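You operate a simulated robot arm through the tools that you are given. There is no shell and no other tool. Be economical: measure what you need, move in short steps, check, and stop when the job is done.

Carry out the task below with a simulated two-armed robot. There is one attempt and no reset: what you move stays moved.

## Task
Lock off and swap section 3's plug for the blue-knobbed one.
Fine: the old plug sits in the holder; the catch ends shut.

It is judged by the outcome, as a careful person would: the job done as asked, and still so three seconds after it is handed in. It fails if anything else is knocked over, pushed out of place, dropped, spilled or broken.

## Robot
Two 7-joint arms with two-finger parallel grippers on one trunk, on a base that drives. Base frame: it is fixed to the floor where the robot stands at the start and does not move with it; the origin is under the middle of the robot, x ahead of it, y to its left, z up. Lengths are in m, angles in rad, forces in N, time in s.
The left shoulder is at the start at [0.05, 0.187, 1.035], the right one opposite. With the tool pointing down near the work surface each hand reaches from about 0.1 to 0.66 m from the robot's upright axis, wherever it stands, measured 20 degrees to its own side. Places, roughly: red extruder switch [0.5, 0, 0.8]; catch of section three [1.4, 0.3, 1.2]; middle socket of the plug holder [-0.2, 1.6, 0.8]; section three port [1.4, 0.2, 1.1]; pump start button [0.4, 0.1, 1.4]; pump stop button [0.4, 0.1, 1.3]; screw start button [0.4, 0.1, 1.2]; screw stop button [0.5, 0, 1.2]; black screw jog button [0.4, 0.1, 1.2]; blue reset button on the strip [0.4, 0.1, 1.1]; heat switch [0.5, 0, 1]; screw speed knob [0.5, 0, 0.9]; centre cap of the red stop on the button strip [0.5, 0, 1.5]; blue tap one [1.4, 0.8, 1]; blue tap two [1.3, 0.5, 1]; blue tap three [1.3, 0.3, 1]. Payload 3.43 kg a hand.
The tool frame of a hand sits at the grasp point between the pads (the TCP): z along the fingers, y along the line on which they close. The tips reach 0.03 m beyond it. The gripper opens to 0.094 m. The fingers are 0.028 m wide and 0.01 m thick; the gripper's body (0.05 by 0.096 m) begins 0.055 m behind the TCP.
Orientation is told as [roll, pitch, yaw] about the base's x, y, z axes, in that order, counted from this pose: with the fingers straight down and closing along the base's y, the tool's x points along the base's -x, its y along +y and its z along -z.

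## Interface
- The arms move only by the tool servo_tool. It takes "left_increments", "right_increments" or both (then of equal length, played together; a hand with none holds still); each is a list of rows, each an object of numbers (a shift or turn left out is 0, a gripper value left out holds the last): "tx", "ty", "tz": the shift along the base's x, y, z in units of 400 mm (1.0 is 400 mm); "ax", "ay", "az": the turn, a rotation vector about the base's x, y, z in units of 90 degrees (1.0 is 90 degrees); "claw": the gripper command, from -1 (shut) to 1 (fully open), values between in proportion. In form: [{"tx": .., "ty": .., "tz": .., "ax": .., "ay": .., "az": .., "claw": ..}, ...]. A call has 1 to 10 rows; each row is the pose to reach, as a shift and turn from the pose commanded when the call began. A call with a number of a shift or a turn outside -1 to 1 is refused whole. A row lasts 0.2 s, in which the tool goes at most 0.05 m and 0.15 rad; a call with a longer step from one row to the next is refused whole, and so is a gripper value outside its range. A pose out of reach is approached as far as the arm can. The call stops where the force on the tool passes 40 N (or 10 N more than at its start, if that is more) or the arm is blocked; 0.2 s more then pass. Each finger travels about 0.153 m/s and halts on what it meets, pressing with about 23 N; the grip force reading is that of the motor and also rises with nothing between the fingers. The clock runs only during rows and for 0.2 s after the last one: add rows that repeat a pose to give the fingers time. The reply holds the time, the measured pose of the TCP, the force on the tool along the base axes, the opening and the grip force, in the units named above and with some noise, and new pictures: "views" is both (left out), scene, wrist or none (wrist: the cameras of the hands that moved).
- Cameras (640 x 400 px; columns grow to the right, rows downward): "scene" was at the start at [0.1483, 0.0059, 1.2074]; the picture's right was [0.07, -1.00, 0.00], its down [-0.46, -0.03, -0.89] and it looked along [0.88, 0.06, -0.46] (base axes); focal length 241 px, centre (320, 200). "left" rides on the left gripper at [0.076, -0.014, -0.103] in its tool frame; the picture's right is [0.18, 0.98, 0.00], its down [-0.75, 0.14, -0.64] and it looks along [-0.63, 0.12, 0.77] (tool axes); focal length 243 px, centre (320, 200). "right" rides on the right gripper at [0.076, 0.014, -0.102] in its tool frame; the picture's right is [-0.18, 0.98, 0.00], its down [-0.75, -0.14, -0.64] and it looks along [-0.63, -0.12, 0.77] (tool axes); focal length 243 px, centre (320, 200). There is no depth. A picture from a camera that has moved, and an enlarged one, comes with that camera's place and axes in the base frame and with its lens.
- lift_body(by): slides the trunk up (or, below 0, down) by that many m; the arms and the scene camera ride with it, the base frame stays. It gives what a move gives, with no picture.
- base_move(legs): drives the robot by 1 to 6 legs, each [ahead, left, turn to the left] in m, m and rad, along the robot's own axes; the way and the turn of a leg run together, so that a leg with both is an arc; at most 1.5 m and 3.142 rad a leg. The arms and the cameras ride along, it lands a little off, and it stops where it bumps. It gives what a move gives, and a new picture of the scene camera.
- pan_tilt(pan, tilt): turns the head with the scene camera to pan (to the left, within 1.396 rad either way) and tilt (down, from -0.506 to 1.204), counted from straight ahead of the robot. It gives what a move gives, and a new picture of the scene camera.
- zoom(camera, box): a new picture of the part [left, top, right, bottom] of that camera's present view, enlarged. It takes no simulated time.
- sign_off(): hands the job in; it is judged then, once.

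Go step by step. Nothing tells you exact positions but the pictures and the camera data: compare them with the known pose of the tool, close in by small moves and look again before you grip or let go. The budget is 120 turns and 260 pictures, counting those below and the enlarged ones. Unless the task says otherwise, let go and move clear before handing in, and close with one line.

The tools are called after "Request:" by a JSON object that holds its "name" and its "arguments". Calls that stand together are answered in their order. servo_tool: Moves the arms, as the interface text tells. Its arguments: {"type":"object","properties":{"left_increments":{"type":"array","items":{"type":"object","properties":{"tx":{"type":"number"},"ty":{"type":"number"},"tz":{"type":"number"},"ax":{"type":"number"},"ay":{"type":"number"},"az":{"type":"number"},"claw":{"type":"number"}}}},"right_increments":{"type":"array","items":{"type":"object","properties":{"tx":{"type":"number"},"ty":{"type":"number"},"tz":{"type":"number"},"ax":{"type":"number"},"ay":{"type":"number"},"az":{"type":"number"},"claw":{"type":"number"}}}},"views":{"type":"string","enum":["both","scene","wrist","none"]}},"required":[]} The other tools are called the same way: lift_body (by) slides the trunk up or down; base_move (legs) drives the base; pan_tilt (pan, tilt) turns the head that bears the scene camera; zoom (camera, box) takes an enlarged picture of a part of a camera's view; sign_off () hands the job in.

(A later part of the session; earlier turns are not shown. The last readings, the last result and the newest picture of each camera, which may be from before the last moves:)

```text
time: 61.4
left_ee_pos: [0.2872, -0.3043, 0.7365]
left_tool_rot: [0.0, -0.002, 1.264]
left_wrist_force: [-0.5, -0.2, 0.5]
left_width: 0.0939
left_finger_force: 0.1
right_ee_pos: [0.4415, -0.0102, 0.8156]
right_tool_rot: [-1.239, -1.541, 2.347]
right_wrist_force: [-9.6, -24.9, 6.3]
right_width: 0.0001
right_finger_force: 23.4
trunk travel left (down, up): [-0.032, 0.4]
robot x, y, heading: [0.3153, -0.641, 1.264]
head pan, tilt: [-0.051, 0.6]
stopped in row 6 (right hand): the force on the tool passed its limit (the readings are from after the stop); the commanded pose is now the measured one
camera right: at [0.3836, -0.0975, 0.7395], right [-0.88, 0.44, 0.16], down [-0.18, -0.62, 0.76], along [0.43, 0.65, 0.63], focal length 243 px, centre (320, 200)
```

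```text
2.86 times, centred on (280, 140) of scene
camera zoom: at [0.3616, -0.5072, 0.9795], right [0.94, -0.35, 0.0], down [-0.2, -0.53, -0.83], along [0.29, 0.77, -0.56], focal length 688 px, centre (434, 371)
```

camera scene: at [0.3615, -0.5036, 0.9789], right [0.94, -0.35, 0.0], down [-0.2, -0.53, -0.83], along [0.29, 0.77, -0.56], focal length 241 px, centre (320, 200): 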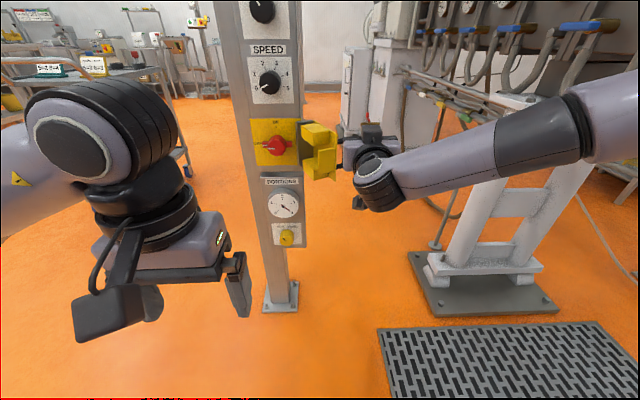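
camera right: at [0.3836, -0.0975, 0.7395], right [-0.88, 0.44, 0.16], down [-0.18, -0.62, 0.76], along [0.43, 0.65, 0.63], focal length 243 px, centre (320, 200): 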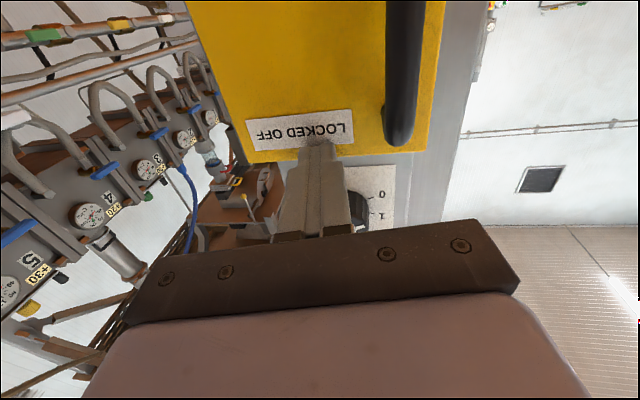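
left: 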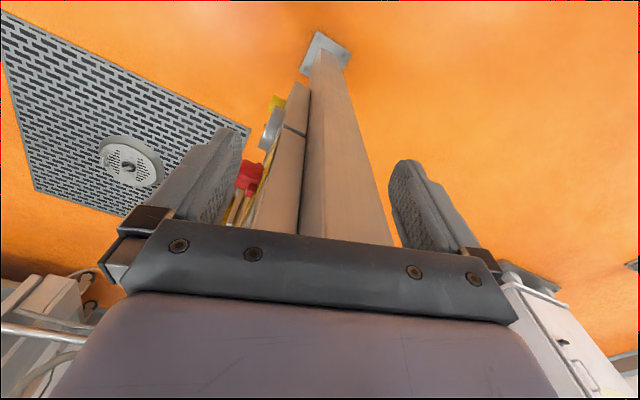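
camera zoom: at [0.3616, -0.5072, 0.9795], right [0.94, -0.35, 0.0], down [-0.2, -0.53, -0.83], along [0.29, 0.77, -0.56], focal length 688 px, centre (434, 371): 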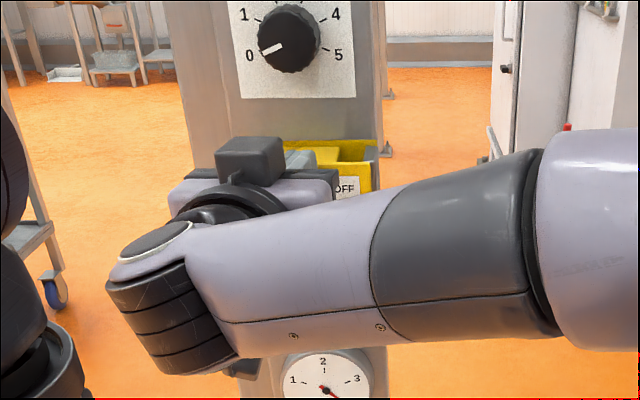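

It has pressed home against resistance. I'll back away and check that it's seated.

Request:
{"name": "base_move", "arguments": {"legs": [[-0.2, 0, 0], [0, -0.15, 0]]}}

Request:
{"name": "zoom", "arguments": {"camera": "scene", "box": [180, 60, 320, 160]}}

Request:
{"name": "zoom", "arguments": {"camera": "right", "box": [320, 0, 640, 200]}}

```text
time: 64.0
left_ee_pos: [0.3662, -0.5492, 0.7363]
left_tool_rot: [0.001, 0.001, 1.258]
left_wrist_force: [-0.9, -0.5, 0.4]
left_width: 0.0941
left_finger_force: 0.0
right_ee_pos: [0.5231, -0.2527, 0.8146]
right_tool_rot: [-1.171, -1.539, 2.273]
right_wrist_force: [-0.3, 0.8, -0.1]
right_width: 0.0001
right_finger_force: 23.1
trunk travel left (down, up): [-0.032, 0.4]
robot x, y, heading: [0.391, -0.888, 1.259]
head pan, tilt: [-0.051, 0.6]
camera scene: at [0.4402, -0.7499, 0.9788], right [0.94, -0.35, 0.0], down [-0.2, -0.53, -0.83], along [0.29, 0.77, -0.56], focal length 241 px, centre (320, 200)
```

scene: 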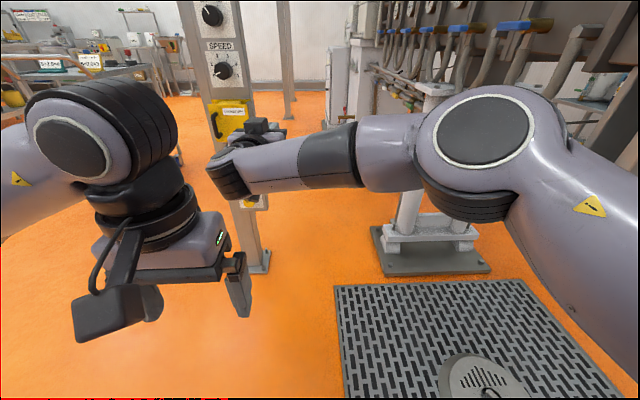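

```text
4.00 times, centred on (250, 110) of scene
camera zoom: at [0.4402, -0.7499, 0.9788], right [0.94, -0.35, 0.0], down [-0.2, -0.53, -0.83], along [0.29, 0.77, -0.56], focal length 963 px, centre (600, 560)
```

zoom: 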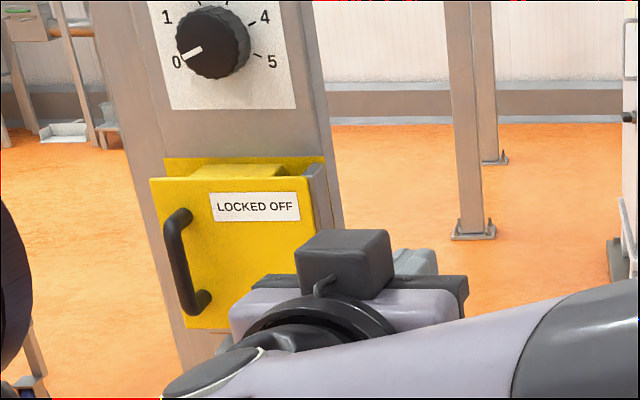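

```text
2.00 times, centred on (480, 100) of right
camera zoom: at [0.4644, -0.3402, 0.7382], right [-0.88, 0.45, 0.16], down [-0.18, -0.62, 0.77], along [0.44, 0.65, 0.62], focal length 485 px, centre (0, 400)
```

zoom: 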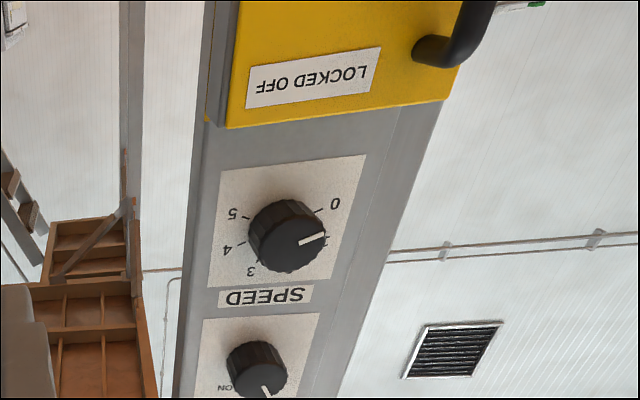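

The cover sits flat and parallel over the switch: locked off. Now I'll raise the trunk and look at section 3.

Request:
{"name": "lift_body", "arguments": {"by": 0.38}}

Request:
{"name": "pan_tilt", "arguments": {"pan": -0.45, "tilt": 0.2}}

Request:
{"name": "zoom", "arguments": {"camera": "scene", "box": [220, 100, 420, 240]}}

```text
time: 67.7
left_ee_pos: [0.366, -0.5476, 1.1139]
left_tool_rot: [0.0, 0.003, 1.257]
left_wrist_force: [0.7, -0.5, 0.0]
left_width: 0.0942
left_finger_force: 0.0
right_ee_pos: [0.5228, -0.2527, 1.1937]
right_tool_rot: [-1.16, -1.539, 2.265]
right_wrist_force: [-0.2, 0.1, -0.9]
right_width: 0.0
right_finger_force: 23.3
trunk travel left (down, up): [-0.412, 0.02]
robot x, y, heading: [0.3909, -0.8886, 1.264]
head pan, tilt: [-0.051, 0.6]
```

```text
time: 68.6
left_ee_pos: [0.3652, -0.5469, 1.1158]
left_tool_rot: [-0.001, 0.0, 1.259]
left_wrist_force: [0.8, 0.0, 1.0]
left_width: 0.0939
left_finger_force: 0.0
right_ee_pos: [0.5221, -0.2536, 1.1927]
right_tool_rot: [-1.169, -1.541, 2.269]
right_wrist_force: [-0.5, -0.3, 0.4]
right_width: 0.0
right_finger_force: 22.8
trunk travel left (down, up): [-0.412, 0.02]
robot x, y, heading: [0.3901, -0.8842, 1.26]
head pan, tilt: [-0.45, 0.201]
camera scene: at [0.4732, -0.7651, 1.3955], right [0.72, -0.69, 0.0], down [-0.14, -0.14, -0.98], along [0.68, 0.71, -0.2], focal length 241 px, centre (320, 200)
```

scene: 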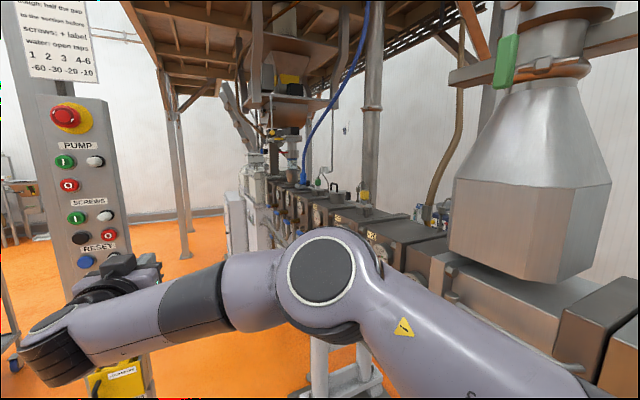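

```text
2.86 times, centred on (320, 170) of scene
camera zoom: at [0.4732, -0.7651, 1.3955], right [0.72, -0.69, 0.0], down [-0.14, -0.14, -0.98], along [0.68, 0.71, -0.2], focal length 688 px, centre (320, 286)
```

zoom: 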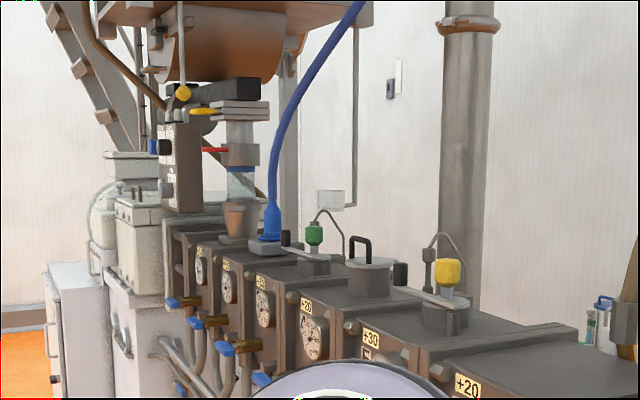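

The section 3 plug has a green knob beside the blue hose. I'll fold the right hand back to fingers-down while still in open space.

Request:
{"name": "servo_tool", "arguments": {"right_increments": [{"ax": -0.088, "ay": 0.028, "tx": -0.015, "ty": -0.047, "claw": 0}, {"ax": -0.176, "ay": 0.056, "tx": -0.03, "ty": -0.095}, {"ax": -0.264, "ay": 0.084, "tx": -0.045, "ty": -0.142}, {"ax": -0.352, "ay": 0.112, "tx": -0.06, "ty": -0.19}, {"ax": -0.44, "ay": 0.14, "tx": -0.075, "ty": -0.237}, {"ax": -0.528, "ay": 0.168, "tx": -0.09, "ty": -0.285}, {"ax": -0.616, "ay": 0.196, "tx": -0.105, "ty": -0.332}, {"ax": -0.704, "ay": 0.224, "tx": -0.12, "ty": -0.38}, {"ax": -0.792, "ay": 0.252, "tx": -0.135, "ty": -0.427}, {"ax": -0.88, "ay": 0.28, "tx": -0.15, "ty": -0.475}], "views": "none"}}

Request:
{"name": "pan_tilt", "arguments": {"pan": -0.5, "tilt": 0.5}}

```text
time: 70.7
left_ee_pos: [0.3675, -0.5487, 1.1188]
left_tool_rot: [-0.005, -0.009, 1.252]
left_wrist_force: [-0.5, -0.2, 0.0]
left_width: 0.0942
left_finger_force: 0.0
right_ee_pos: [0.4715, -0.4288, 1.1913]
right_tool_rot: [-0.173, -0.204, 1.274]
right_wrist_force: [0.5, -0.2, 0.4]
right_width: 0.0467
right_finger_force: 0.1
trunk travel left (down, up): [-0.412, 0.02]
robot x, y, heading: [0.394, -0.8912, 1.259]
head pan, tilt: [-0.45, 0.201]
stopped in row 10 (right hand): the force on the tool passed its limit (the readings are from after the stop); the commanded pose is now the measured one
```

```text
time: 71.5
left_ee_pos: [0.3664, -0.5483, 1.1166]
left_tool_rot: [-0.005, -0.009, 1.253]
left_wrist_force: [-0.1, 0.6, -0.2]
left_width: 0.0941
left_finger_force: 0.0
right_ee_pos: [0.4718, -0.4266, 1.1919]
right_tool_rot: [-0.171, -0.204, 1.273]
right_wrist_force: [0.5, 0.4, -0.3]
right_width: 0.0471
right_finger_force: 0.1
trunk travel left (down, up): [-0.412, 0.02]
robot x, y, heading: [0.3923, -0.8869, 1.261]
head pan, tilt: [-0.499, 0.499]
camera scene: at [0.4748, -0.7699, 1.368], right [0.69, -0.72, 0.0], down [-0.35, -0.33, -0.88], along [0.64, 0.61, -0.48], focal length 241 px, centre (320, 200)
```

scene: 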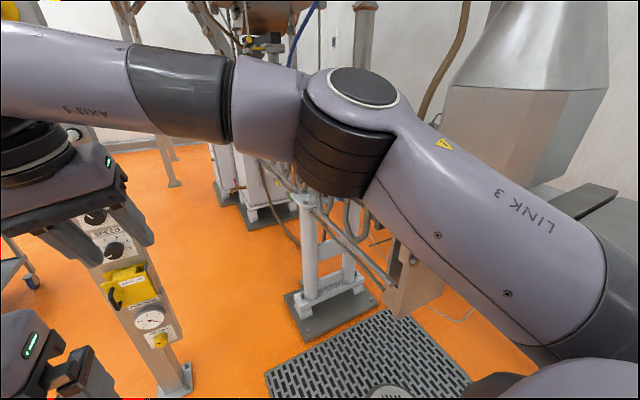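

The right hand brushed the left one. I'll move it out to its own side and straighten it.

Request:
{"name": "servo_tool", "arguments": {"right_increments": [{"tx": 0.1, "ty": -0.02}, {"tx": 0.2, "ty": -0.05, "ax": -0.04, "ay": 0.013}, {"tx": 0.3, "ty": -0.09, "ax": -0.08, "ay": 0.026}, {"tx": 0.4, "ty": -0.13, "ax": -0.12, "ay": 0.04}, {"tx": 0.5, "ty": -0.17, "ax": -0.16, "ay": 0.05}, {"tx": 0.58, "ty": -0.2, "ax": -0.16, "ay": 0.05}], "views": "scene"}}

```text
time: 72.9
left_ee_pos: [0.3673, -0.5489, 1.1166]
left_tool_rot: [-0.004, -0.01, 1.251]
left_wrist_force: [-0.1, -0.2, -0.1]
left_width: 0.0936
left_finger_force: 0.1
right_ee_pos: [0.7036, -0.51, 1.1905]
right_tool_rot: [-0.167, 0.059, 1.277]
right_wrist_force: [-0.3, 0.9, 0.3]
right_width: 0.047
right_finger_force: 0.1
trunk travel left (down, up): [-0.412, 0.02]
robot x, y, heading: [0.3897, -0.8887, 1.256]
head pan, tilt: [-0.499, 0.499]
camera scene: at [0.4755, -0.7702, 1.3679], right [0.69, -0.72, 0.0], down [-0.35, -0.33, -0.88], along [0.64, 0.6, -0.48], focal length 241 px, centre (320, 200)
```

scene: 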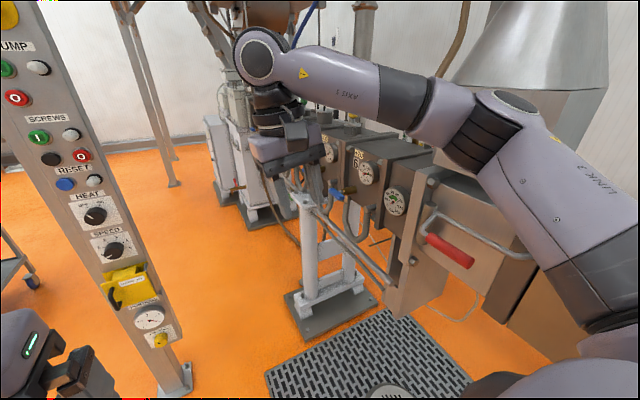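

The right elbow sticks out widely, so I'll go around the open side of the strip with heading 0. First I'll level the hand and check that the space to the left is free.

Request:
{"name": "servo_tool", "arguments": {"right_increments": [{"ax": 0.034, "ay": 0.046, "tz": 0.04}, {"ax": 0.067, "ay": 0.091, "tz": 0.08}], "views": "none"}}

Request:
{"name": "pan_tilt", "arguments": {"pan": 1.2, "tilt": 0.5}}

```text
time: 73.5
left_ee_pos: [0.3662, -0.5488, 1.1174]
left_tool_rot: [-0.004, -0.008, 1.251]
left_wrist_force: [-0.1, 0.3, -0.5]
left_width: 0.094
left_finger_force: 0.0
right_ee_pos: [0.704, -0.5088, 1.2239]
right_tool_rot: [-0.001, -0.001, 1.279]
right_wrist_force: [0.2, 0.0, -0.2]
right_width: 0.047
right_finger_force: 0.1
trunk travel left (down, up): [-0.412, 0.02]
robot x, y, heading: [0.3909, -0.8853, 1.261]
head pan, tilt: [-0.499, 0.499]
```

```text
time: 75.2
left_ee_pos: [0.3675, -0.549, 1.117]
left_tool_rot: [-0.007, -0.008, 1.253]
left_wrist_force: [0.8, -1.8, 0.1]
left_width: 0.0939
left_finger_force: 0.0
right_ee_pos: [0.7037, -0.5076, 1.2238]
right_tool_rot: [-0.004, 0.001, 1.28]
right_wrist_force: [0.1, 0.0, 0.6]
right_width: 0.0471
right_finger_force: 0.0
trunk travel left (down, up): [-0.412, 0.02]
robot x, y, heading: [0.3935, -0.8878, 1.258]
head pan, tilt: [1.201, 0.499]
camera scene: at [0.3383, -0.7752, 1.3679], right [0.63, 0.78, 0.0], down [0.37, -0.3, -0.88], along [-0.68, 0.55, -0.48], focal length 241 px, centre (320, 200)
```

scene: 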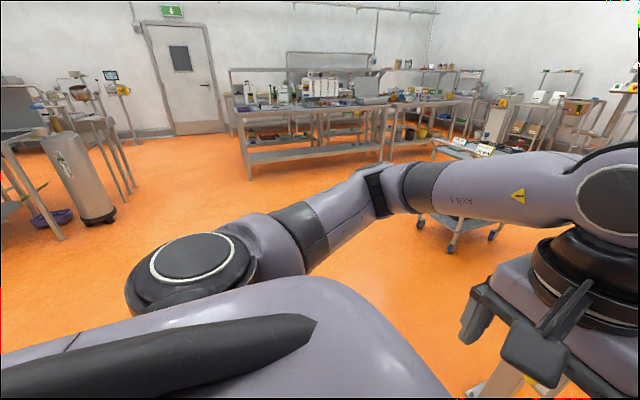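

The floor is open there. I'll drive round to the gap between the cart and the strip.

Request:
{"name": "base_move", "arguments": {"legs": [[0, 0.75, 0], [0, 0, -1.26], [0, 1.13, 0]]}}

Request:
{"name": "pan_tilt", "arguments": {"pan": -0.2, "tilt": 0.4}}

```text
time: 87.6
left_ee_pos: [0.0021, 0.5731, 1.1168]
left_tool_rot: [-0.006, -0.008, -0.03]
left_wrist_force: [0.1, 0.3, 0.5]
left_width: 0.0941
left_finger_force: 0.0
right_ee_pos: [0.1377, 0.2625, 1.2236]
right_tool_rot: [-0.003, 0.0, -0.004]
right_wrist_force: [0.8, 0.1, 0.3]
right_width: 0.0468
right_finger_force: 0.0
trunk travel left (down, up): [-0.412, 0.02]
robot x, y, heading: [-0.3199, 0.4519, -0.02]
head pan, tilt: [1.201, 0.499]
camera scene: at [-0.2245, 0.535, 1.3679], right [0.92, -0.38, 0.0], down [-0.18, -0.44, -0.88], along [0.34, 0.81, -0.48], focal length 241 px, centre (320, 200)
```

scene: 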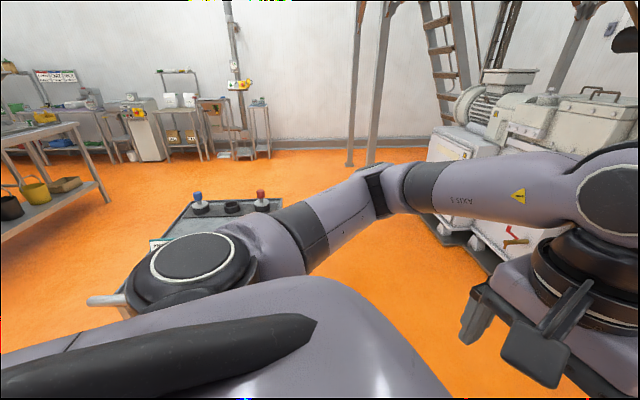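

```text
time: 89.1
left_ee_pos: [0.0015, 0.5725, 1.1176]
left_tool_rot: [-0.005, -0.008, -0.032]
left_wrist_force: [0.1, 0.8, 0.0]
left_width: 0.094
left_finger_force: 0.0
right_ee_pos: [0.1366, 0.261, 1.2249]
right_tool_rot: [-0.002, 0.0, -0.003]
right_wrist_force: [-0.5, -0.2, 1.0]
right_width: 0.047
right_finger_force: 0.0
trunk travel left (down, up): [-0.412, 0.02]
robot x, y, heading: [-0.3166, 0.4576, -0.032]
head pan, tilt: [-0.201, 0.4]
camera scene: at [-0.169, 0.4302, 1.3771], right [-0.22, -0.98, 0.0], down [-0.38, 0.09, -0.92], along [0.9, -0.2, -0.39], focal length 241 px, centre (320, 200)
```

scene: 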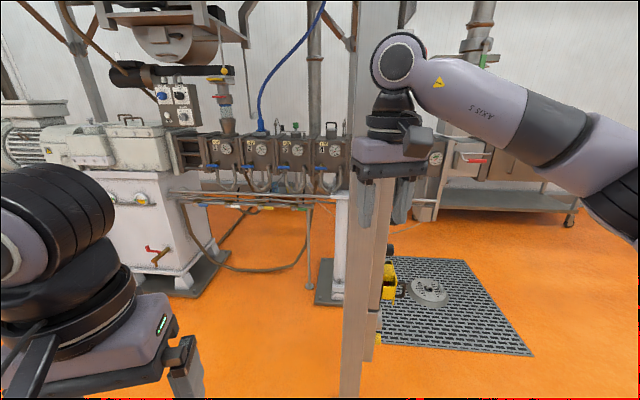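

Now the barrel's front is in view. A closer look at section 3.

Request:
{"name": "zoom", "arguments": {"camera": "scene", "box": [200, 100, 350, 200]}}

Request:
{"name": "base_move", "arguments": {"legs": [[0, 0.05, 0.8], [0.56, -0.59, 0]]}}

Request:
{"name": "pan_tilt", "arguments": {"pan": -1.1, "tilt": 0.3}}

```text
4.00 times, centred on (275, 150) of scene
camera zoom: at [-0.169, 0.4302, 1.3771], right [-0.22, -0.98, 0.0], down [-0.38, 0.09, -0.92], along [0.9, -0.2, -0.39], focal length 963 px, centre (500, 400)
```

zoom: 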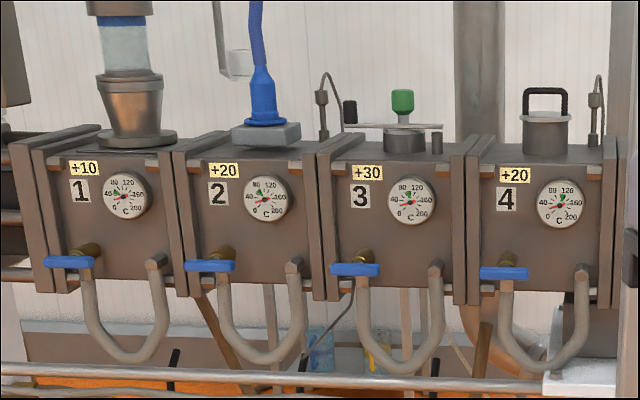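

```text
time: 94.7
left_ee_pos: [0.4843, 0.8496, 1.1167]
left_tool_rot: [-0.005, -0.008, 0.77]
left_wrist_force: [-0.2, 0.3, -0.1]
left_width: 0.0941
left_finger_force: 0.0
right_ee_pos: [0.8028, 0.7326, 1.2239]
right_tool_rot: [-0.004, 0.002, 0.797]
right_wrist_force: [-0.1, 0.4, -0.1]
right_width: 0.0469
right_finger_force: 0.1
trunk travel left (down, up): [-0.412, 0.02]
robot x, y, heading: [0.3477, 0.5404, 0.775]
head pan, tilt: [-0.201, 0.4]
stopped in leg 2: the robot was blocked; the commanded pose is now the measured one
camera scene: at [0.4683, 0.6302, 1.377], right [0.55, -0.84, 0.0], down [-0.33, -0.21, -0.92], along [0.77, 0.5, -0.39], focal length 241 px, centre (320, 200)
```

scene: 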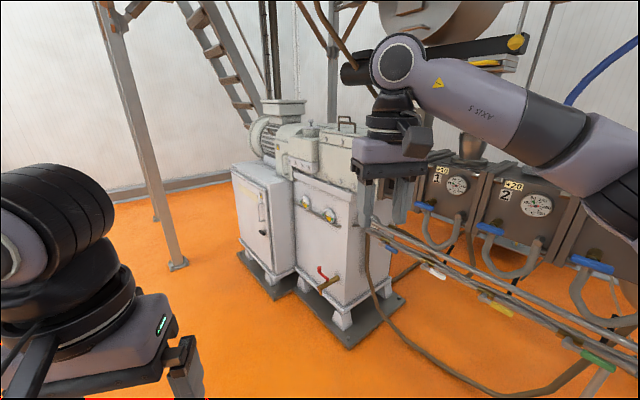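

```text
time: 95.9
left_ee_pos: [0.4832, 0.8519, 1.117]
left_tool_rot: [-0.005, -0.007, 0.772]
left_wrist_force: [-0.2, 0.3, -0.5]
left_width: 0.094
left_finger_force: 0.1
right_ee_pos: [0.8012, 0.7329, 1.224]
right_tool_rot: [-0.002, 0.0, 0.799]
right_wrist_force: [-0.3, -0.9, -0.1]
right_width: 0.0467
right_finger_force: 0.1
trunk travel left (down, up): [-0.412, 0.02]
robot x, y, heading: [0.3498, 0.5365, 0.78]
head pan, tilt: [-1.1, 0.3]
camera scene: at [0.4787, 0.5505, 1.3863], right [-0.31, -0.95, 0.0], down [-0.28, 0.09, -0.96], along [0.91, -0.3, -0.3], focal length 241 px, centre (320, 200)
```

scene: 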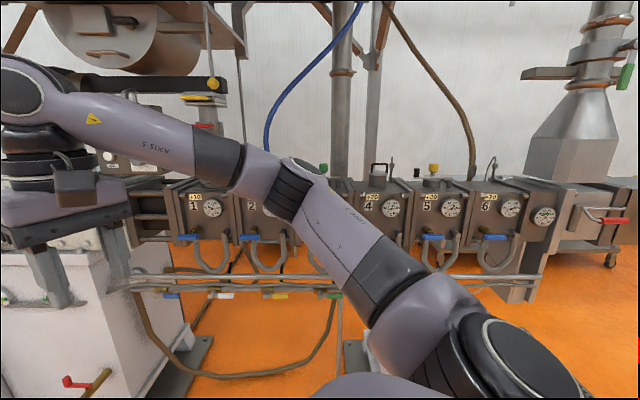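

The base corner met the strip's foot. The knob is near (1.404, 0.237, 1.22). I'll shift away from the post, turn to face the barrel, then edge forward.

Request:
{"name": "base_move", "arguments": {"legs": [[0.1, 0.1, 0], [0, 0, -0.92], [0.34, -0.04, 0]]}}

Request:
{"name": "pan_tilt", "arguments": {"pan": -0.2, "tilt": 0.4}}

```text
time: 101.3
left_ee_pos: [0.995, 0.6822, 1.1184]
left_tool_rot: [-0.005, -0.007, -0.14]
left_wrist_force: [-0.8, 0.7, 0.7]
left_width: 0.0939
left_finger_force: 0.0
right_ee_pos: [1.0946, 0.3588, 1.2227]
right_tool_rot: [-0.004, 0.003, -0.112]
right_wrist_force: [0.7, -0.2, -0.1]
right_width: 0.0472
right_finger_force: 0.0
trunk travel left (down, up): [-0.412, 0.02]
robot x, y, heading: [0.6617, 0.5971, -0.133]
head pan, tilt: [-1.1, 0.3]
camera scene: at [0.7526, 0.5016, 1.3863], right [-0.94, -0.33, 0.0], down [-0.1, 0.28, -0.96], along [0.32, -0.9, -0.3], focal length 241 px, centre (320, 200)
```

scene: 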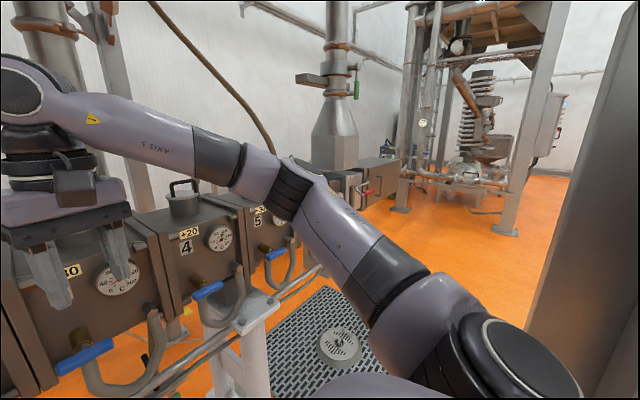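

```text
time: 102.5
left_ee_pos: [0.9936, 0.684, 1.1181]
left_tool_rot: [-0.006, -0.008, -0.142]
left_wrist_force: [0.7, 0.4, 1.0]
left_width: 0.0938
left_finger_force: 0.1
right_ee_pos: [1.0937, 0.3588, 1.2232]
right_tool_rot: [-0.005, 0.0, -0.113]
right_wrist_force: [-0.5, -0.1, -0.7]
right_width: 0.047
right_finger_force: 0.0
trunk travel left (down, up): [-0.412, 0.02]
robot x, y, heading: [0.6656, 0.5966, -0.134]
head pan, tilt: [-0.201, 0.4]
camera scene: at [0.8085, 0.5594, 1.3771], right [-0.33, -0.94, 0.0], down [-0.37, 0.13, -0.92], along [0.87, -0.3, -0.39], focal length 241 px, centre (320, 200)
```

scene: 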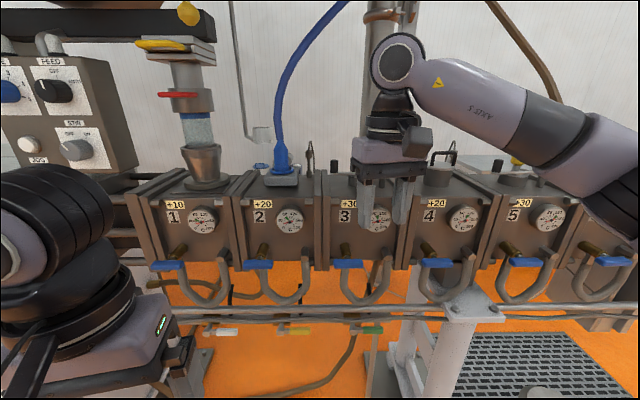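

I'll raise the right hand above knob height, drive a little nearer and look down with its camera.

Request:
{"name": "servo_tool", "arguments": {"right_increments": [{"tz": 0.1}, {"tz": 0.2}, {"tz": 0.3, "tx": 0.05}, {"tz": 0.36, "tx": 0.1}], "views": "none"}}

Request:
{"name": "base_move", "arguments": {"legs": [[0.12, -0.02, 0]]}}

Request:
{"name": "zoom", "arguments": {"camera": "right", "box": [0, 0, 640, 400]}}

```text
time: 103.5
left_ee_pos: [0.9935, 0.6835, 1.1167]
left_tool_rot: [-0.004, -0.009, -0.14]
left_wrist_force: [-0.1, 0.2, 0.4]
left_width: 0.094
left_finger_force: 0.0
right_ee_pos: [1.1288, 0.3595, 1.3593]
right_tool_rot: [-0.001, -0.001, -0.109]
right_wrist_force: [-0.1, -1.2, -0.6]
right_width: 0.047
right_finger_force: 0.0
right hand out of reach, approached as far as the arm can: row 4
trunk travel left (down, up): [-0.412, 0.02]
robot x, y, heading: [0.6638, 0.5966, -0.129]
head pan, tilt: [-0.201, 0.4]
```

```text
time: 104.8
left_ee_pos: [1.1093, 0.6477, 1.1176]
left_tool_rot: [-0.004, -0.009, -0.139]
left_wrist_force: [0.1, -0.4, -0.6]
left_width: 0.0938
left_finger_force: 0.0
right_ee_pos: [1.2447, 0.3236, 1.3577]
right_tool_rot: [-0.001, 0.002, -0.111]
right_wrist_force: [0.0, 0.3, 0.3]
right_width: 0.0468
right_finger_force: 0.2
trunk travel left (down, up): [-0.412, 0.02]
robot x, y, heading: [0.778, 0.56, -0.128]
head pan, tilt: [-0.201, 0.4]
camera scene: at [0.9248, 0.5239, 1.3769], right [-0.33, -0.95, 0.0], down [-0.37, 0.13, -0.92], along [0.87, -0.3, -0.39], focal length 241 px, centre (320, 200)
```

scene: 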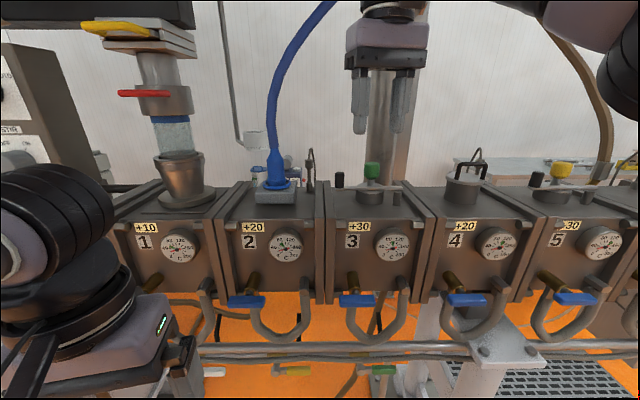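

```text
1.00 times, centred on (320, 200) of right
camera zoom: at [1.1705, 0.347, 1.4605], right [0.29, 0.96, 0.0], down [0.73, -0.22, 0.64], along [0.61, -0.19, -0.77], focal length 243 px, centre (320, 200)
```

zoom: 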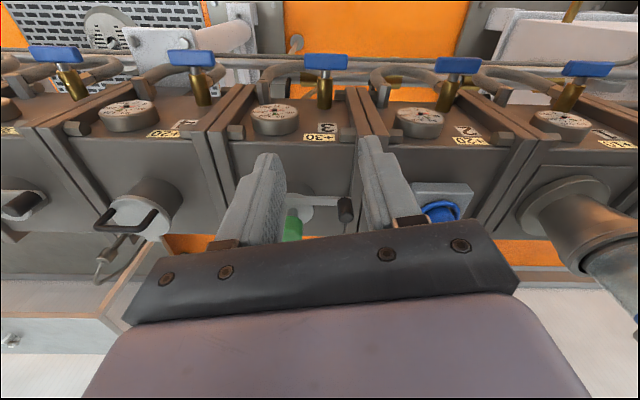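

Request:
{"name": "zoom", "arguments": {"camera": "scene", "box": [310, 140, 430, 215]}}

Request:
{"name": "zoom", "arguments": {"camera": "right", "box": [250, 140, 400, 240]}}

Request:
{"name": "zoom", "arguments": {"camera": "scene", "box": [510, 140, 640, 215]}}

```text
5.33 times, centred on (370, 178) of scene
camera zoom: at [0.9248, 0.5239, 1.3769], right [-0.33, -0.95, 0.0], down [-0.37, 0.13, -0.92], along [0.87, -0.3, -0.39], focal length 1285 px, centre (53, 320)
```

zoom: 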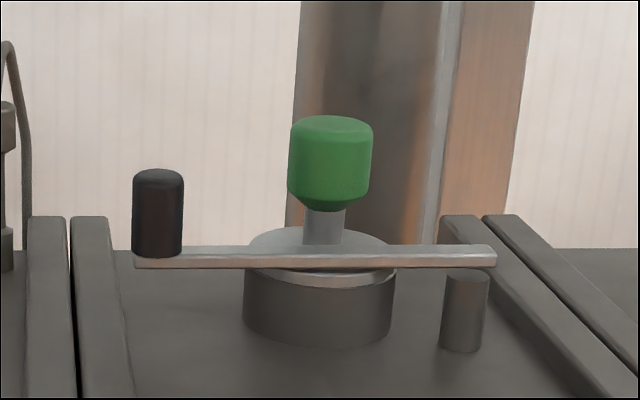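

```text
4.00 times, centred on (325, 190) of right
camera zoom: at [1.1705, 0.347, 1.4605], right [0.29, 0.96, 0.0], down [0.73, -0.22, 0.64], along [0.61, -0.19, -0.77], focal length 970 px, centre (300, 240)
```

zoom: 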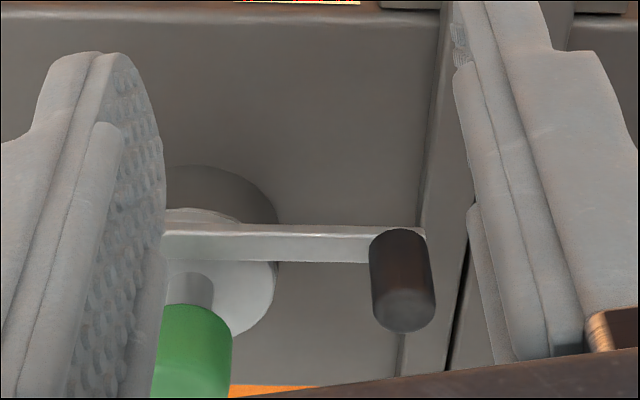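

```text
4.92 times, centred on (575, 178) of scene
camera zoom: at [0.9248, 0.5239, 1.3769], right [-0.33, -0.95, 0.0], down [-0.37, 0.13, -0.92], along [0.87, -0.3, -0.39], focal length 1186 px, centre (-935, 311)
```

zoom: 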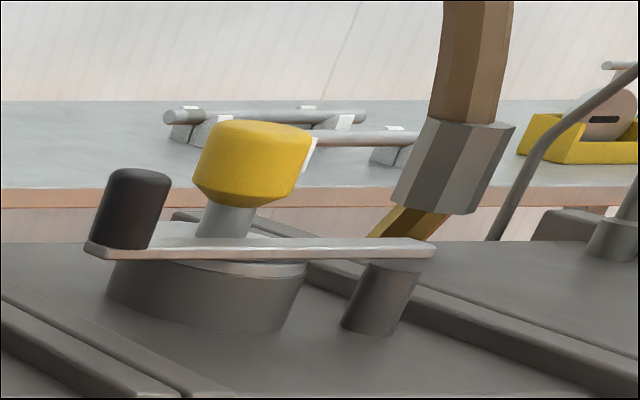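

The catch is a flat bar pivoting on its right post near (1.37, 0.17), passing in front of the plug stem. Its black handle is at about (1.400, 0.313, 1.205). I'll edge closer and bring the right hand over that handle.

Request:
{"name": "base_move", "arguments": {"legs": [[0.05, 0, 0]]}}

Request:
{"name": "servo_tool", "arguments": {"right_increments": [{"tx": 0.06}, {"tx": 0.12, "ty": 0.0, "tz": -0.02}, {"tx": 0.19, "ty": -0.002, "tz": -0.08}, {"tx": 0.23, "ty": 0.0, "tz": -0.15}, {"tx": 0.25, "ty": 0.0, "tz": -0.19}], "views": "wrist"}}

```text
time: 105.7
left_ee_pos: [1.1585, 0.642, 1.1155]
left_tool_rot: [-0.004, -0.007, -0.14]
left_wrist_force: [-0.2, 0.1, 0.0]
left_width: 0.094
left_finger_force: 0.0
right_ee_pos: [1.2938, 0.3192, 1.3571]
right_tool_rot: [-0.001, 0.001, -0.112]
right_wrist_force: [0.7, -0.1, 0.1]
right_width: 0.0471
right_finger_force: 0.0
trunk travel left (down, up): [-0.412, 0.02]
robot x, y, heading: [0.8218, 0.5559, -0.129]
head pan, tilt: [-0.201, 0.4]
camera scene: at [0.974, 0.5176, 1.3769], right [-0.33, -0.95, 0.0], down [-0.37, 0.13, -0.92], along [0.87, -0.3, -0.39], focal length 241 px, centre (320, 200)
```

scene: 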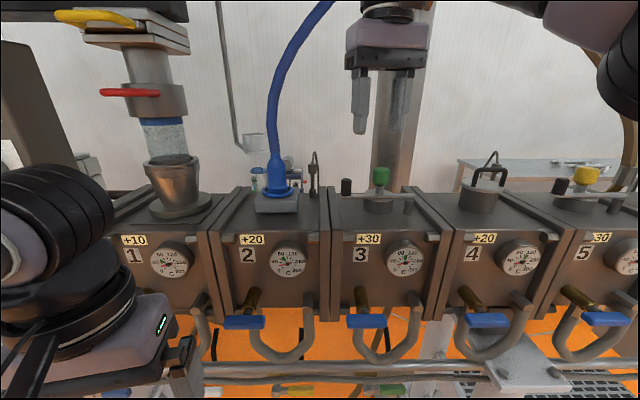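

```text
time: 106.9
left_ee_pos: [1.1563, 0.6415, 1.1174]
left_tool_rot: [-0.006, -0.011, -0.138]
left_wrist_force: [-0.6, 0.1, 1.2]
left_width: 0.0941
left_finger_force: 0.0
right_ee_pos: [1.3578, 0.318, 1.2897]
right_tool_rot: [0.0, -0.002, -0.112]
right_wrist_force: [-0.1, -0.3, 0.8]
right_width: 0.0472
right_finger_force: 0.0
right hand out of reach, approached as far as the arm can: row 1, 2, 3, 4, 5
trunk travel left (down, up): [-0.412, 0.02]
robot x, y, heading: [0.8284, 0.5573, -0.132]
head pan, tilt: [-0.201, 0.4]
camera right: at [1.2835, 0.3403, 1.3918], right [0.29, 0.96, 0.0], down [0.73, -0.22, 0.64], along [0.62, -0.19, -0.77], focal length 243 px, centre (320, 200)
```

right: 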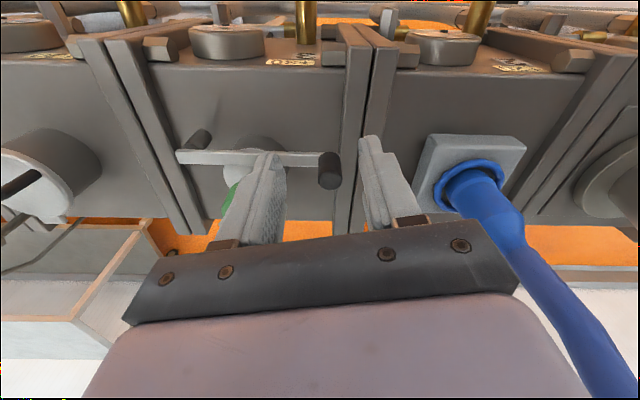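

Reach is a bit short. Before driving nearer I'll check the clearance around my base.

Request:
{"name": "pan_tilt", "arguments": {"pan": -0.4, "tilt": 1.2}}

```text
time: 108.0
left_ee_pos: [1.1576, 0.6414, 1.1174]
left_tool_rot: [-0.005, -0.009, -0.141]
left_wrist_force: [-0.6, -0.5, 0.3]
left_width: 0.094
left_finger_force: 0.0
right_ee_pos: [1.3584, 0.3174, 1.2891]
right_tool_rot: [-0.001, -0.001, -0.112]
right_wrist_force: [0.1, 0.1, 0.2]
right_width: 0.0469
right_finger_force: 0.1
trunk travel left (down, up): [-0.412, 0.02]
robot x, y, heading: [0.8285, 0.5537, -0.135]
head pan, tilt: [-0.4, 1.201]
camera scene: at [0.9333, 0.5197, 1.3143], right [-0.51, -0.86, 0.0], down [-0.8, 0.47, -0.36], along [0.31, -0.18, -0.93], focal length 241 px, centre (320, 200)
```

scene: 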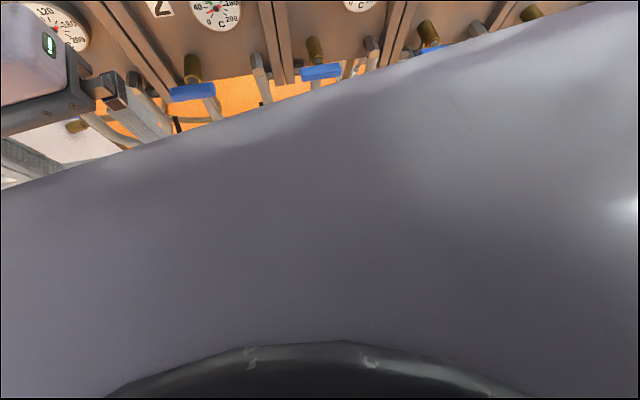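

My own trunk blocks the view downward. I'll pull the left hand back and up, raise the trunk to its top, and creep 4 cm ahead.

Request:
{"name": "servo_tool", "arguments": {"left_increments": [{"tx": -0.08, "tz": 0.06}, {"tx": -0.16, "tz": 0.12}, {"tx": -0.22, "tz": 0.18}, {"tx": -0.25, "tz": 0.24}], "views": "none"}}

Request:
{"name": "lift_body", "arguments": {"by": 0.018}}

Request:
{"name": "base_move", "arguments": {"legs": [[0.04, 0.0, 0]]}}

Request:
{"name": "pan_tilt", "arguments": {"pan": -0.25, "tilt": 0.45}}

```text
time: 108.8
left_ee_pos: [1.0913, 0.6421, 1.1742]
left_tool_rot: [0.006, -0.018, -0.127]
left_wrist_force: [5.4, -2.7, 3.5]
left_width: 0.094
left_finger_force: 0.1
right_ee_pos: [1.3585, 0.3171, 1.2886]
right_tool_rot: [-0.003, -0.001, -0.112]
right_wrist_force: [-0.4, 1.0, 0.1]
right_width: 0.047
right_finger_force: 0.0
trunk travel left (down, up): [-0.412, 0.02]
robot x, y, heading: [0.8277, 0.5511, -0.133]
head pan, tilt: [-0.4, 1.201]
stopped in row 3 (left hand): the force on the tool passed its limit (the readings are from after the stop); the commanded pose is now the measured one
```

```text
time: 109.4
left_ee_pos: [1.0915, 0.6426, 1.1909]
left_tool_rot: [0.007, -0.018, -0.125]
left_wrist_force: [11.1, -2.1, 3.2]
left_width: 0.0942
left_finger_force: 0.1
right_ee_pos: [1.3596, 0.3169, 1.3079]
right_tool_rot: [-0.002, -0.001, -0.111]
right_wrist_force: [0.4, -0.9, 0.0]
right_width: 0.0473
right_finger_force: 0.1
trunk travel left (down, up): [-0.43, 0.002]
robot x, y, heading: [0.829, 0.5539, -0.126]
head pan, tilt: [-0.4, 1.201]
```

```text
time: 110.3
left_ee_pos: [1.1318, 0.6363, 1.19]
left_tool_rot: [0.007, -0.016, -0.128]
left_wrist_force: [16.6, -2.5, 2.0]
left_width: 0.0938
left_finger_force: 0.0
right_ee_pos: [1.3996, 0.3116, 1.3065]
right_tool_rot: [0.0, 0.003, -0.113]
right_wrist_force: [0.7, -0.3, 0.7]
right_width: 0.0472
right_finger_force: 0.0
trunk travel left (down, up): [-0.43, 0.002]
robot x, y, heading: [0.8708, 0.5484, -0.142]
head pan, tilt: [-0.4, 1.201]
camera scene: at [0.974, 0.5142, 1.3321], right [-0.51, -0.86, 0.0], down [-0.8, 0.47, -0.36], along [0.31, -0.18, -0.93], focal length 241 px, centre (320, 200)
```

scene: 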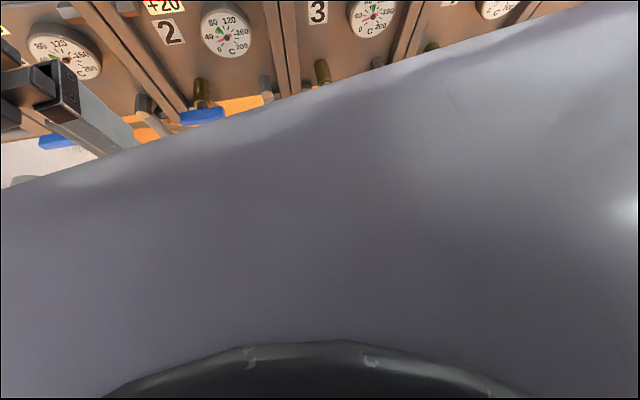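

```text
time: 111.4
left_ee_pos: [1.132, 0.6373, 1.19]
left_tool_rot: [0.007, -0.017, -0.127]
left_wrist_force: [7.0, 0.3, 0.2]
left_width: 0.094
left_finger_force: 0.0
right_ee_pos: [1.3983, 0.3125, 1.3069]
right_tool_rot: [0.0, 0.0, -0.113]
right_wrist_force: [0.6, 0.8, -0.4]
right_width: 0.0471
right_finger_force: 0.1
trunk travel left (down, up): [-0.43, 0.002]
robot x, y, heading: [0.8674, 0.55, -0.133]
head pan, tilt: [-0.25, 0.45]
camera scene: at [1.0097, 0.5084, 1.3903], right [-0.37, -0.93, 0.0], down [-0.4, 0.16, -0.9], along [0.84, -0.34, -0.44], focal length 241 px, centre (320, 200)
```

scene: 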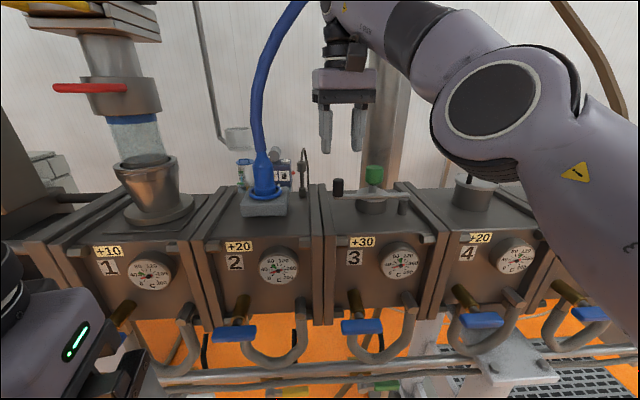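

The right hand is now directly above the handle. I'll ease the left hand and lower the right one.

Request:
{"name": "servo_tool", "arguments": {"left_increments": [{"tx": 0.04}, {"tx": 0.05}, {"tx": 0.05}, {"tx": 0.05}], "right_increments": [{"tz": -0.06}, {"tz": -0.12}, {"tz": -0.17}, {"tz": -0.2}], "views": "both"}}

Request:
{"name": "zoom", "arguments": {"camera": "scene", "box": [270, 100, 450, 230]}}

```text
time: 112.4
left_ee_pos: [1.1522, 0.6362, 1.1916]
left_tool_rot: [0.008, -0.017, -0.128]
left_wrist_force: [0.5, -0.4, 0.2]
left_width: 0.0941
left_finger_force: 0.1
right_ee_pos: [1.3995, 0.3132, 1.2277]
right_tool_rot: [-0.004, -0.002, -0.114]
right_wrist_force: [0.2, -0.3, -0.6]
right_width: 0.0469
right_finger_force: 0.0
trunk travel left (down, up): [-0.43, 0.002]
robot x, y, heading: [0.8695, 0.5491, -0.134]
head pan, tilt: [-0.25, 0.45]
camera scene: at [1.0098, 0.5085, 1.3904], right [-0.37, -0.93, 0.0], down [-0.4, 0.16, -0.9], along [0.84, -0.34, -0.44], focal length 241 px, centre (320, 200)
camera right: at [1.3253, 0.3363, 1.3298], right [0.29, 0.96, 0.0], down [0.73, -0.22, 0.64], along [0.61, -0.19, -0.77], focal length 243 px, centre (320, 200)
camera left: at [1.0733, 0.6311, 1.2925], right [-0.06, 1.0, 0.0], down [0.75, 0.04, 0.66], along [0.66, 0.04, -0.75], focal length 243 px, centre (320, 200)
```

scene: 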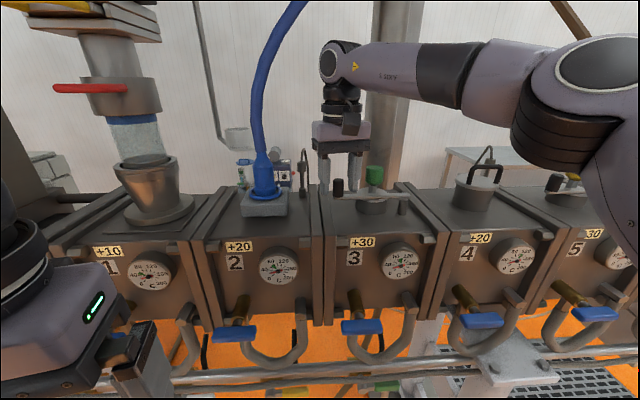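
right: 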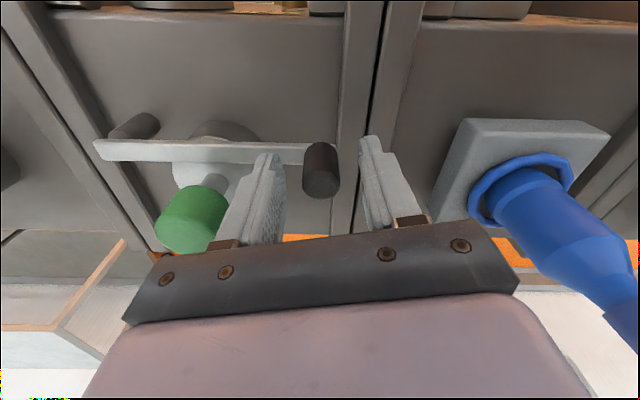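
left: 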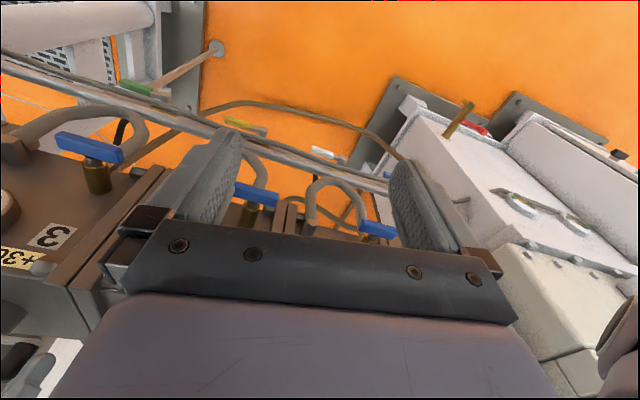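

```text
3.08 times, centred on (360, 165) of scene
camera zoom: at [1.0098, 0.5085, 1.3904], right [-0.37, -0.93, 0.0], down [-0.4, 0.16, -0.9], along [0.84, -0.34, -0.44], focal length 741 px, centre (197, 308)
```

zoom: 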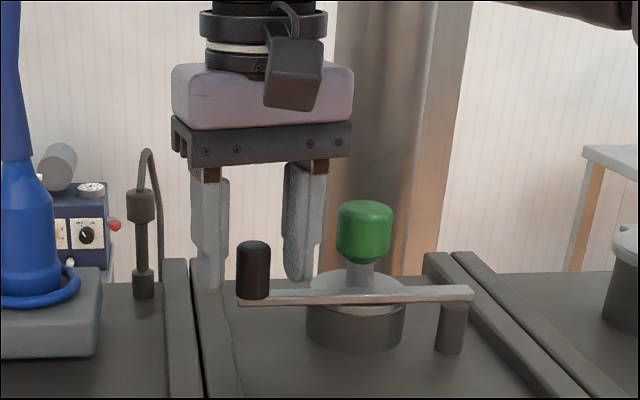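

Both views put the handle at (1.4015, 0.312), right between the fingers. I'll close on it.

Request:
{"name": "servo_tool", "arguments": {"right_increments": [{"tz": -0.01, "claw": -0.3}, {"tz": -0.01, "claw": -1}, {"tz": -0.01, "claw": -1}], "views": "none"}}

Request:
{"name": "zoom", "arguments": {"camera": "scene", "box": [270, 100, 450, 230]}}

```text
time: 113.2
left_ee_pos: [1.1513, 0.637, 1.1917]
left_tool_rot: [0.006, -0.017, -0.128]
left_wrist_force: [-0.7, -0.5, -1.2]
left_width: 0.0941
left_finger_force: 0.1
right_ee_pos: [1.4, 0.3136, 1.2217]
right_tool_rot: [-0.003, 0.0, -0.112]
right_wrist_force: [1.5, 1.1, 1.3]
right_width: 0.0209
right_finger_force: 45.0
trunk travel left (down, up): [-0.43, 0.002]
robot x, y, heading: [0.8694, 0.5528, -0.139]
head pan, tilt: [-0.25, 0.45]
```

```text
3.08 times, centred on (360, 165) of scene
camera zoom: at [1.01, 0.5086, 1.3904], right [-0.37, -0.93, 0.0], down [-0.4, 0.16, -0.9], along [0.84, -0.34, -0.44], focal length 741 px, centre (197, 308)
```

zoom: 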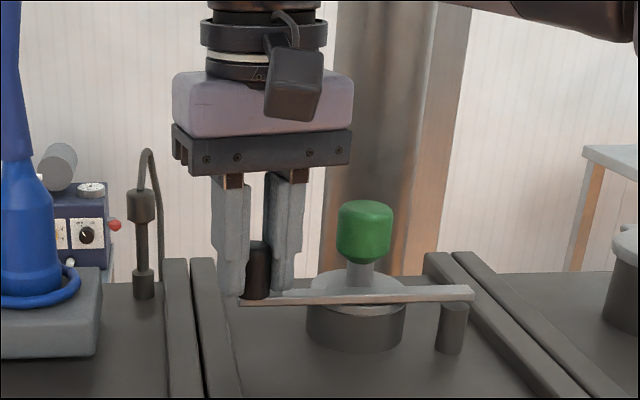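

I have the handle at 21 mm. Now I'll swing the catch toward me along its arc about the pivot.

Request:
{"name": "servo_tool", "arguments": {"right_increments": [{"tx": -0.043, "ty": 0.0065}, {"tx": -0.087, "ty": 0.0075}, {"tx": -0.13, "ty": 0.003}, {"tx": -0.173, "ty": -0.006}, {"tx": -0.214, "ty": -0.021}, {"tx": -0.253, "ty": -0.04}, {"tx": -0.289, "ty": -0.064}, {"tx": -0.3225, "ty": -0.0925}, {"tx": -0.352, "ty": -0.125}, {"tx": -0.3775, "ty": -0.16}], "views": "scene"}}

Request:
{"name": "zoom", "arguments": {"camera": "scene", "box": [270, 100, 450, 230]}}

```text
time: 115.2
left_ee_pos: [1.1504, 0.6372, 1.1926]
left_tool_rot: [0.004, -0.017, -0.129]
left_wrist_force: [-0.7, -0.4, -0.2]
left_width: 0.0941
left_finger_force: 0.1
right_ee_pos: [1.2555, 0.2684, 1.2233]
right_tool_rot: [0.006, 0.005, -0.099]
right_wrist_force: [1.4, 12.8, 2.2]
right_width: 0.0214
right_finger_force: 45.1
trunk travel left (down, up): [-0.43, 0.002]
robot x, y, heading: [0.8652, 0.548, -0.131]
head pan, tilt: [-0.25, 0.45]
stopped in row 10 (right hand): the force on the tool passed its limit (the readings are from after the stop); the commanded pose is now the measured one
camera scene: at [1.009, 0.51, 1.3909], right [-0.37, -0.93, 0.0], down [-0.4, 0.16, -0.9], along [0.84, -0.34, -0.43], focal length 241 px, centre (320, 200)
```

scene: 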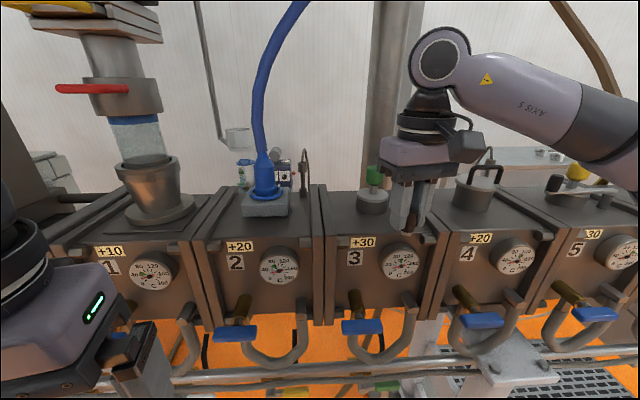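

```text
3.08 times, centred on (360, 165) of scene
camera zoom: at [1.009, 0.51, 1.3909], right [-0.37, -0.93, 0.0], down [-0.4, 0.16, -0.9], along [0.84, -0.34, -0.43], focal length 741 px, centre (197, 308)
```

zoom: 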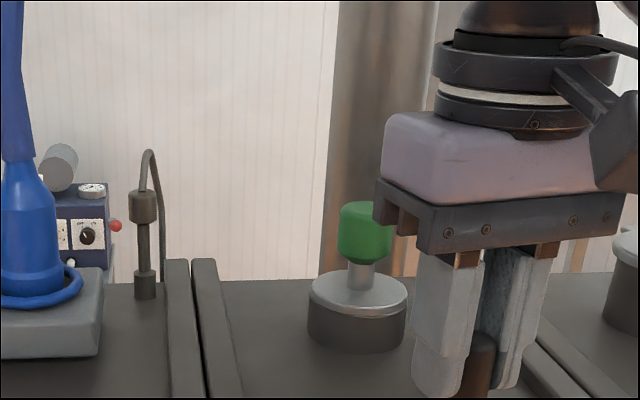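

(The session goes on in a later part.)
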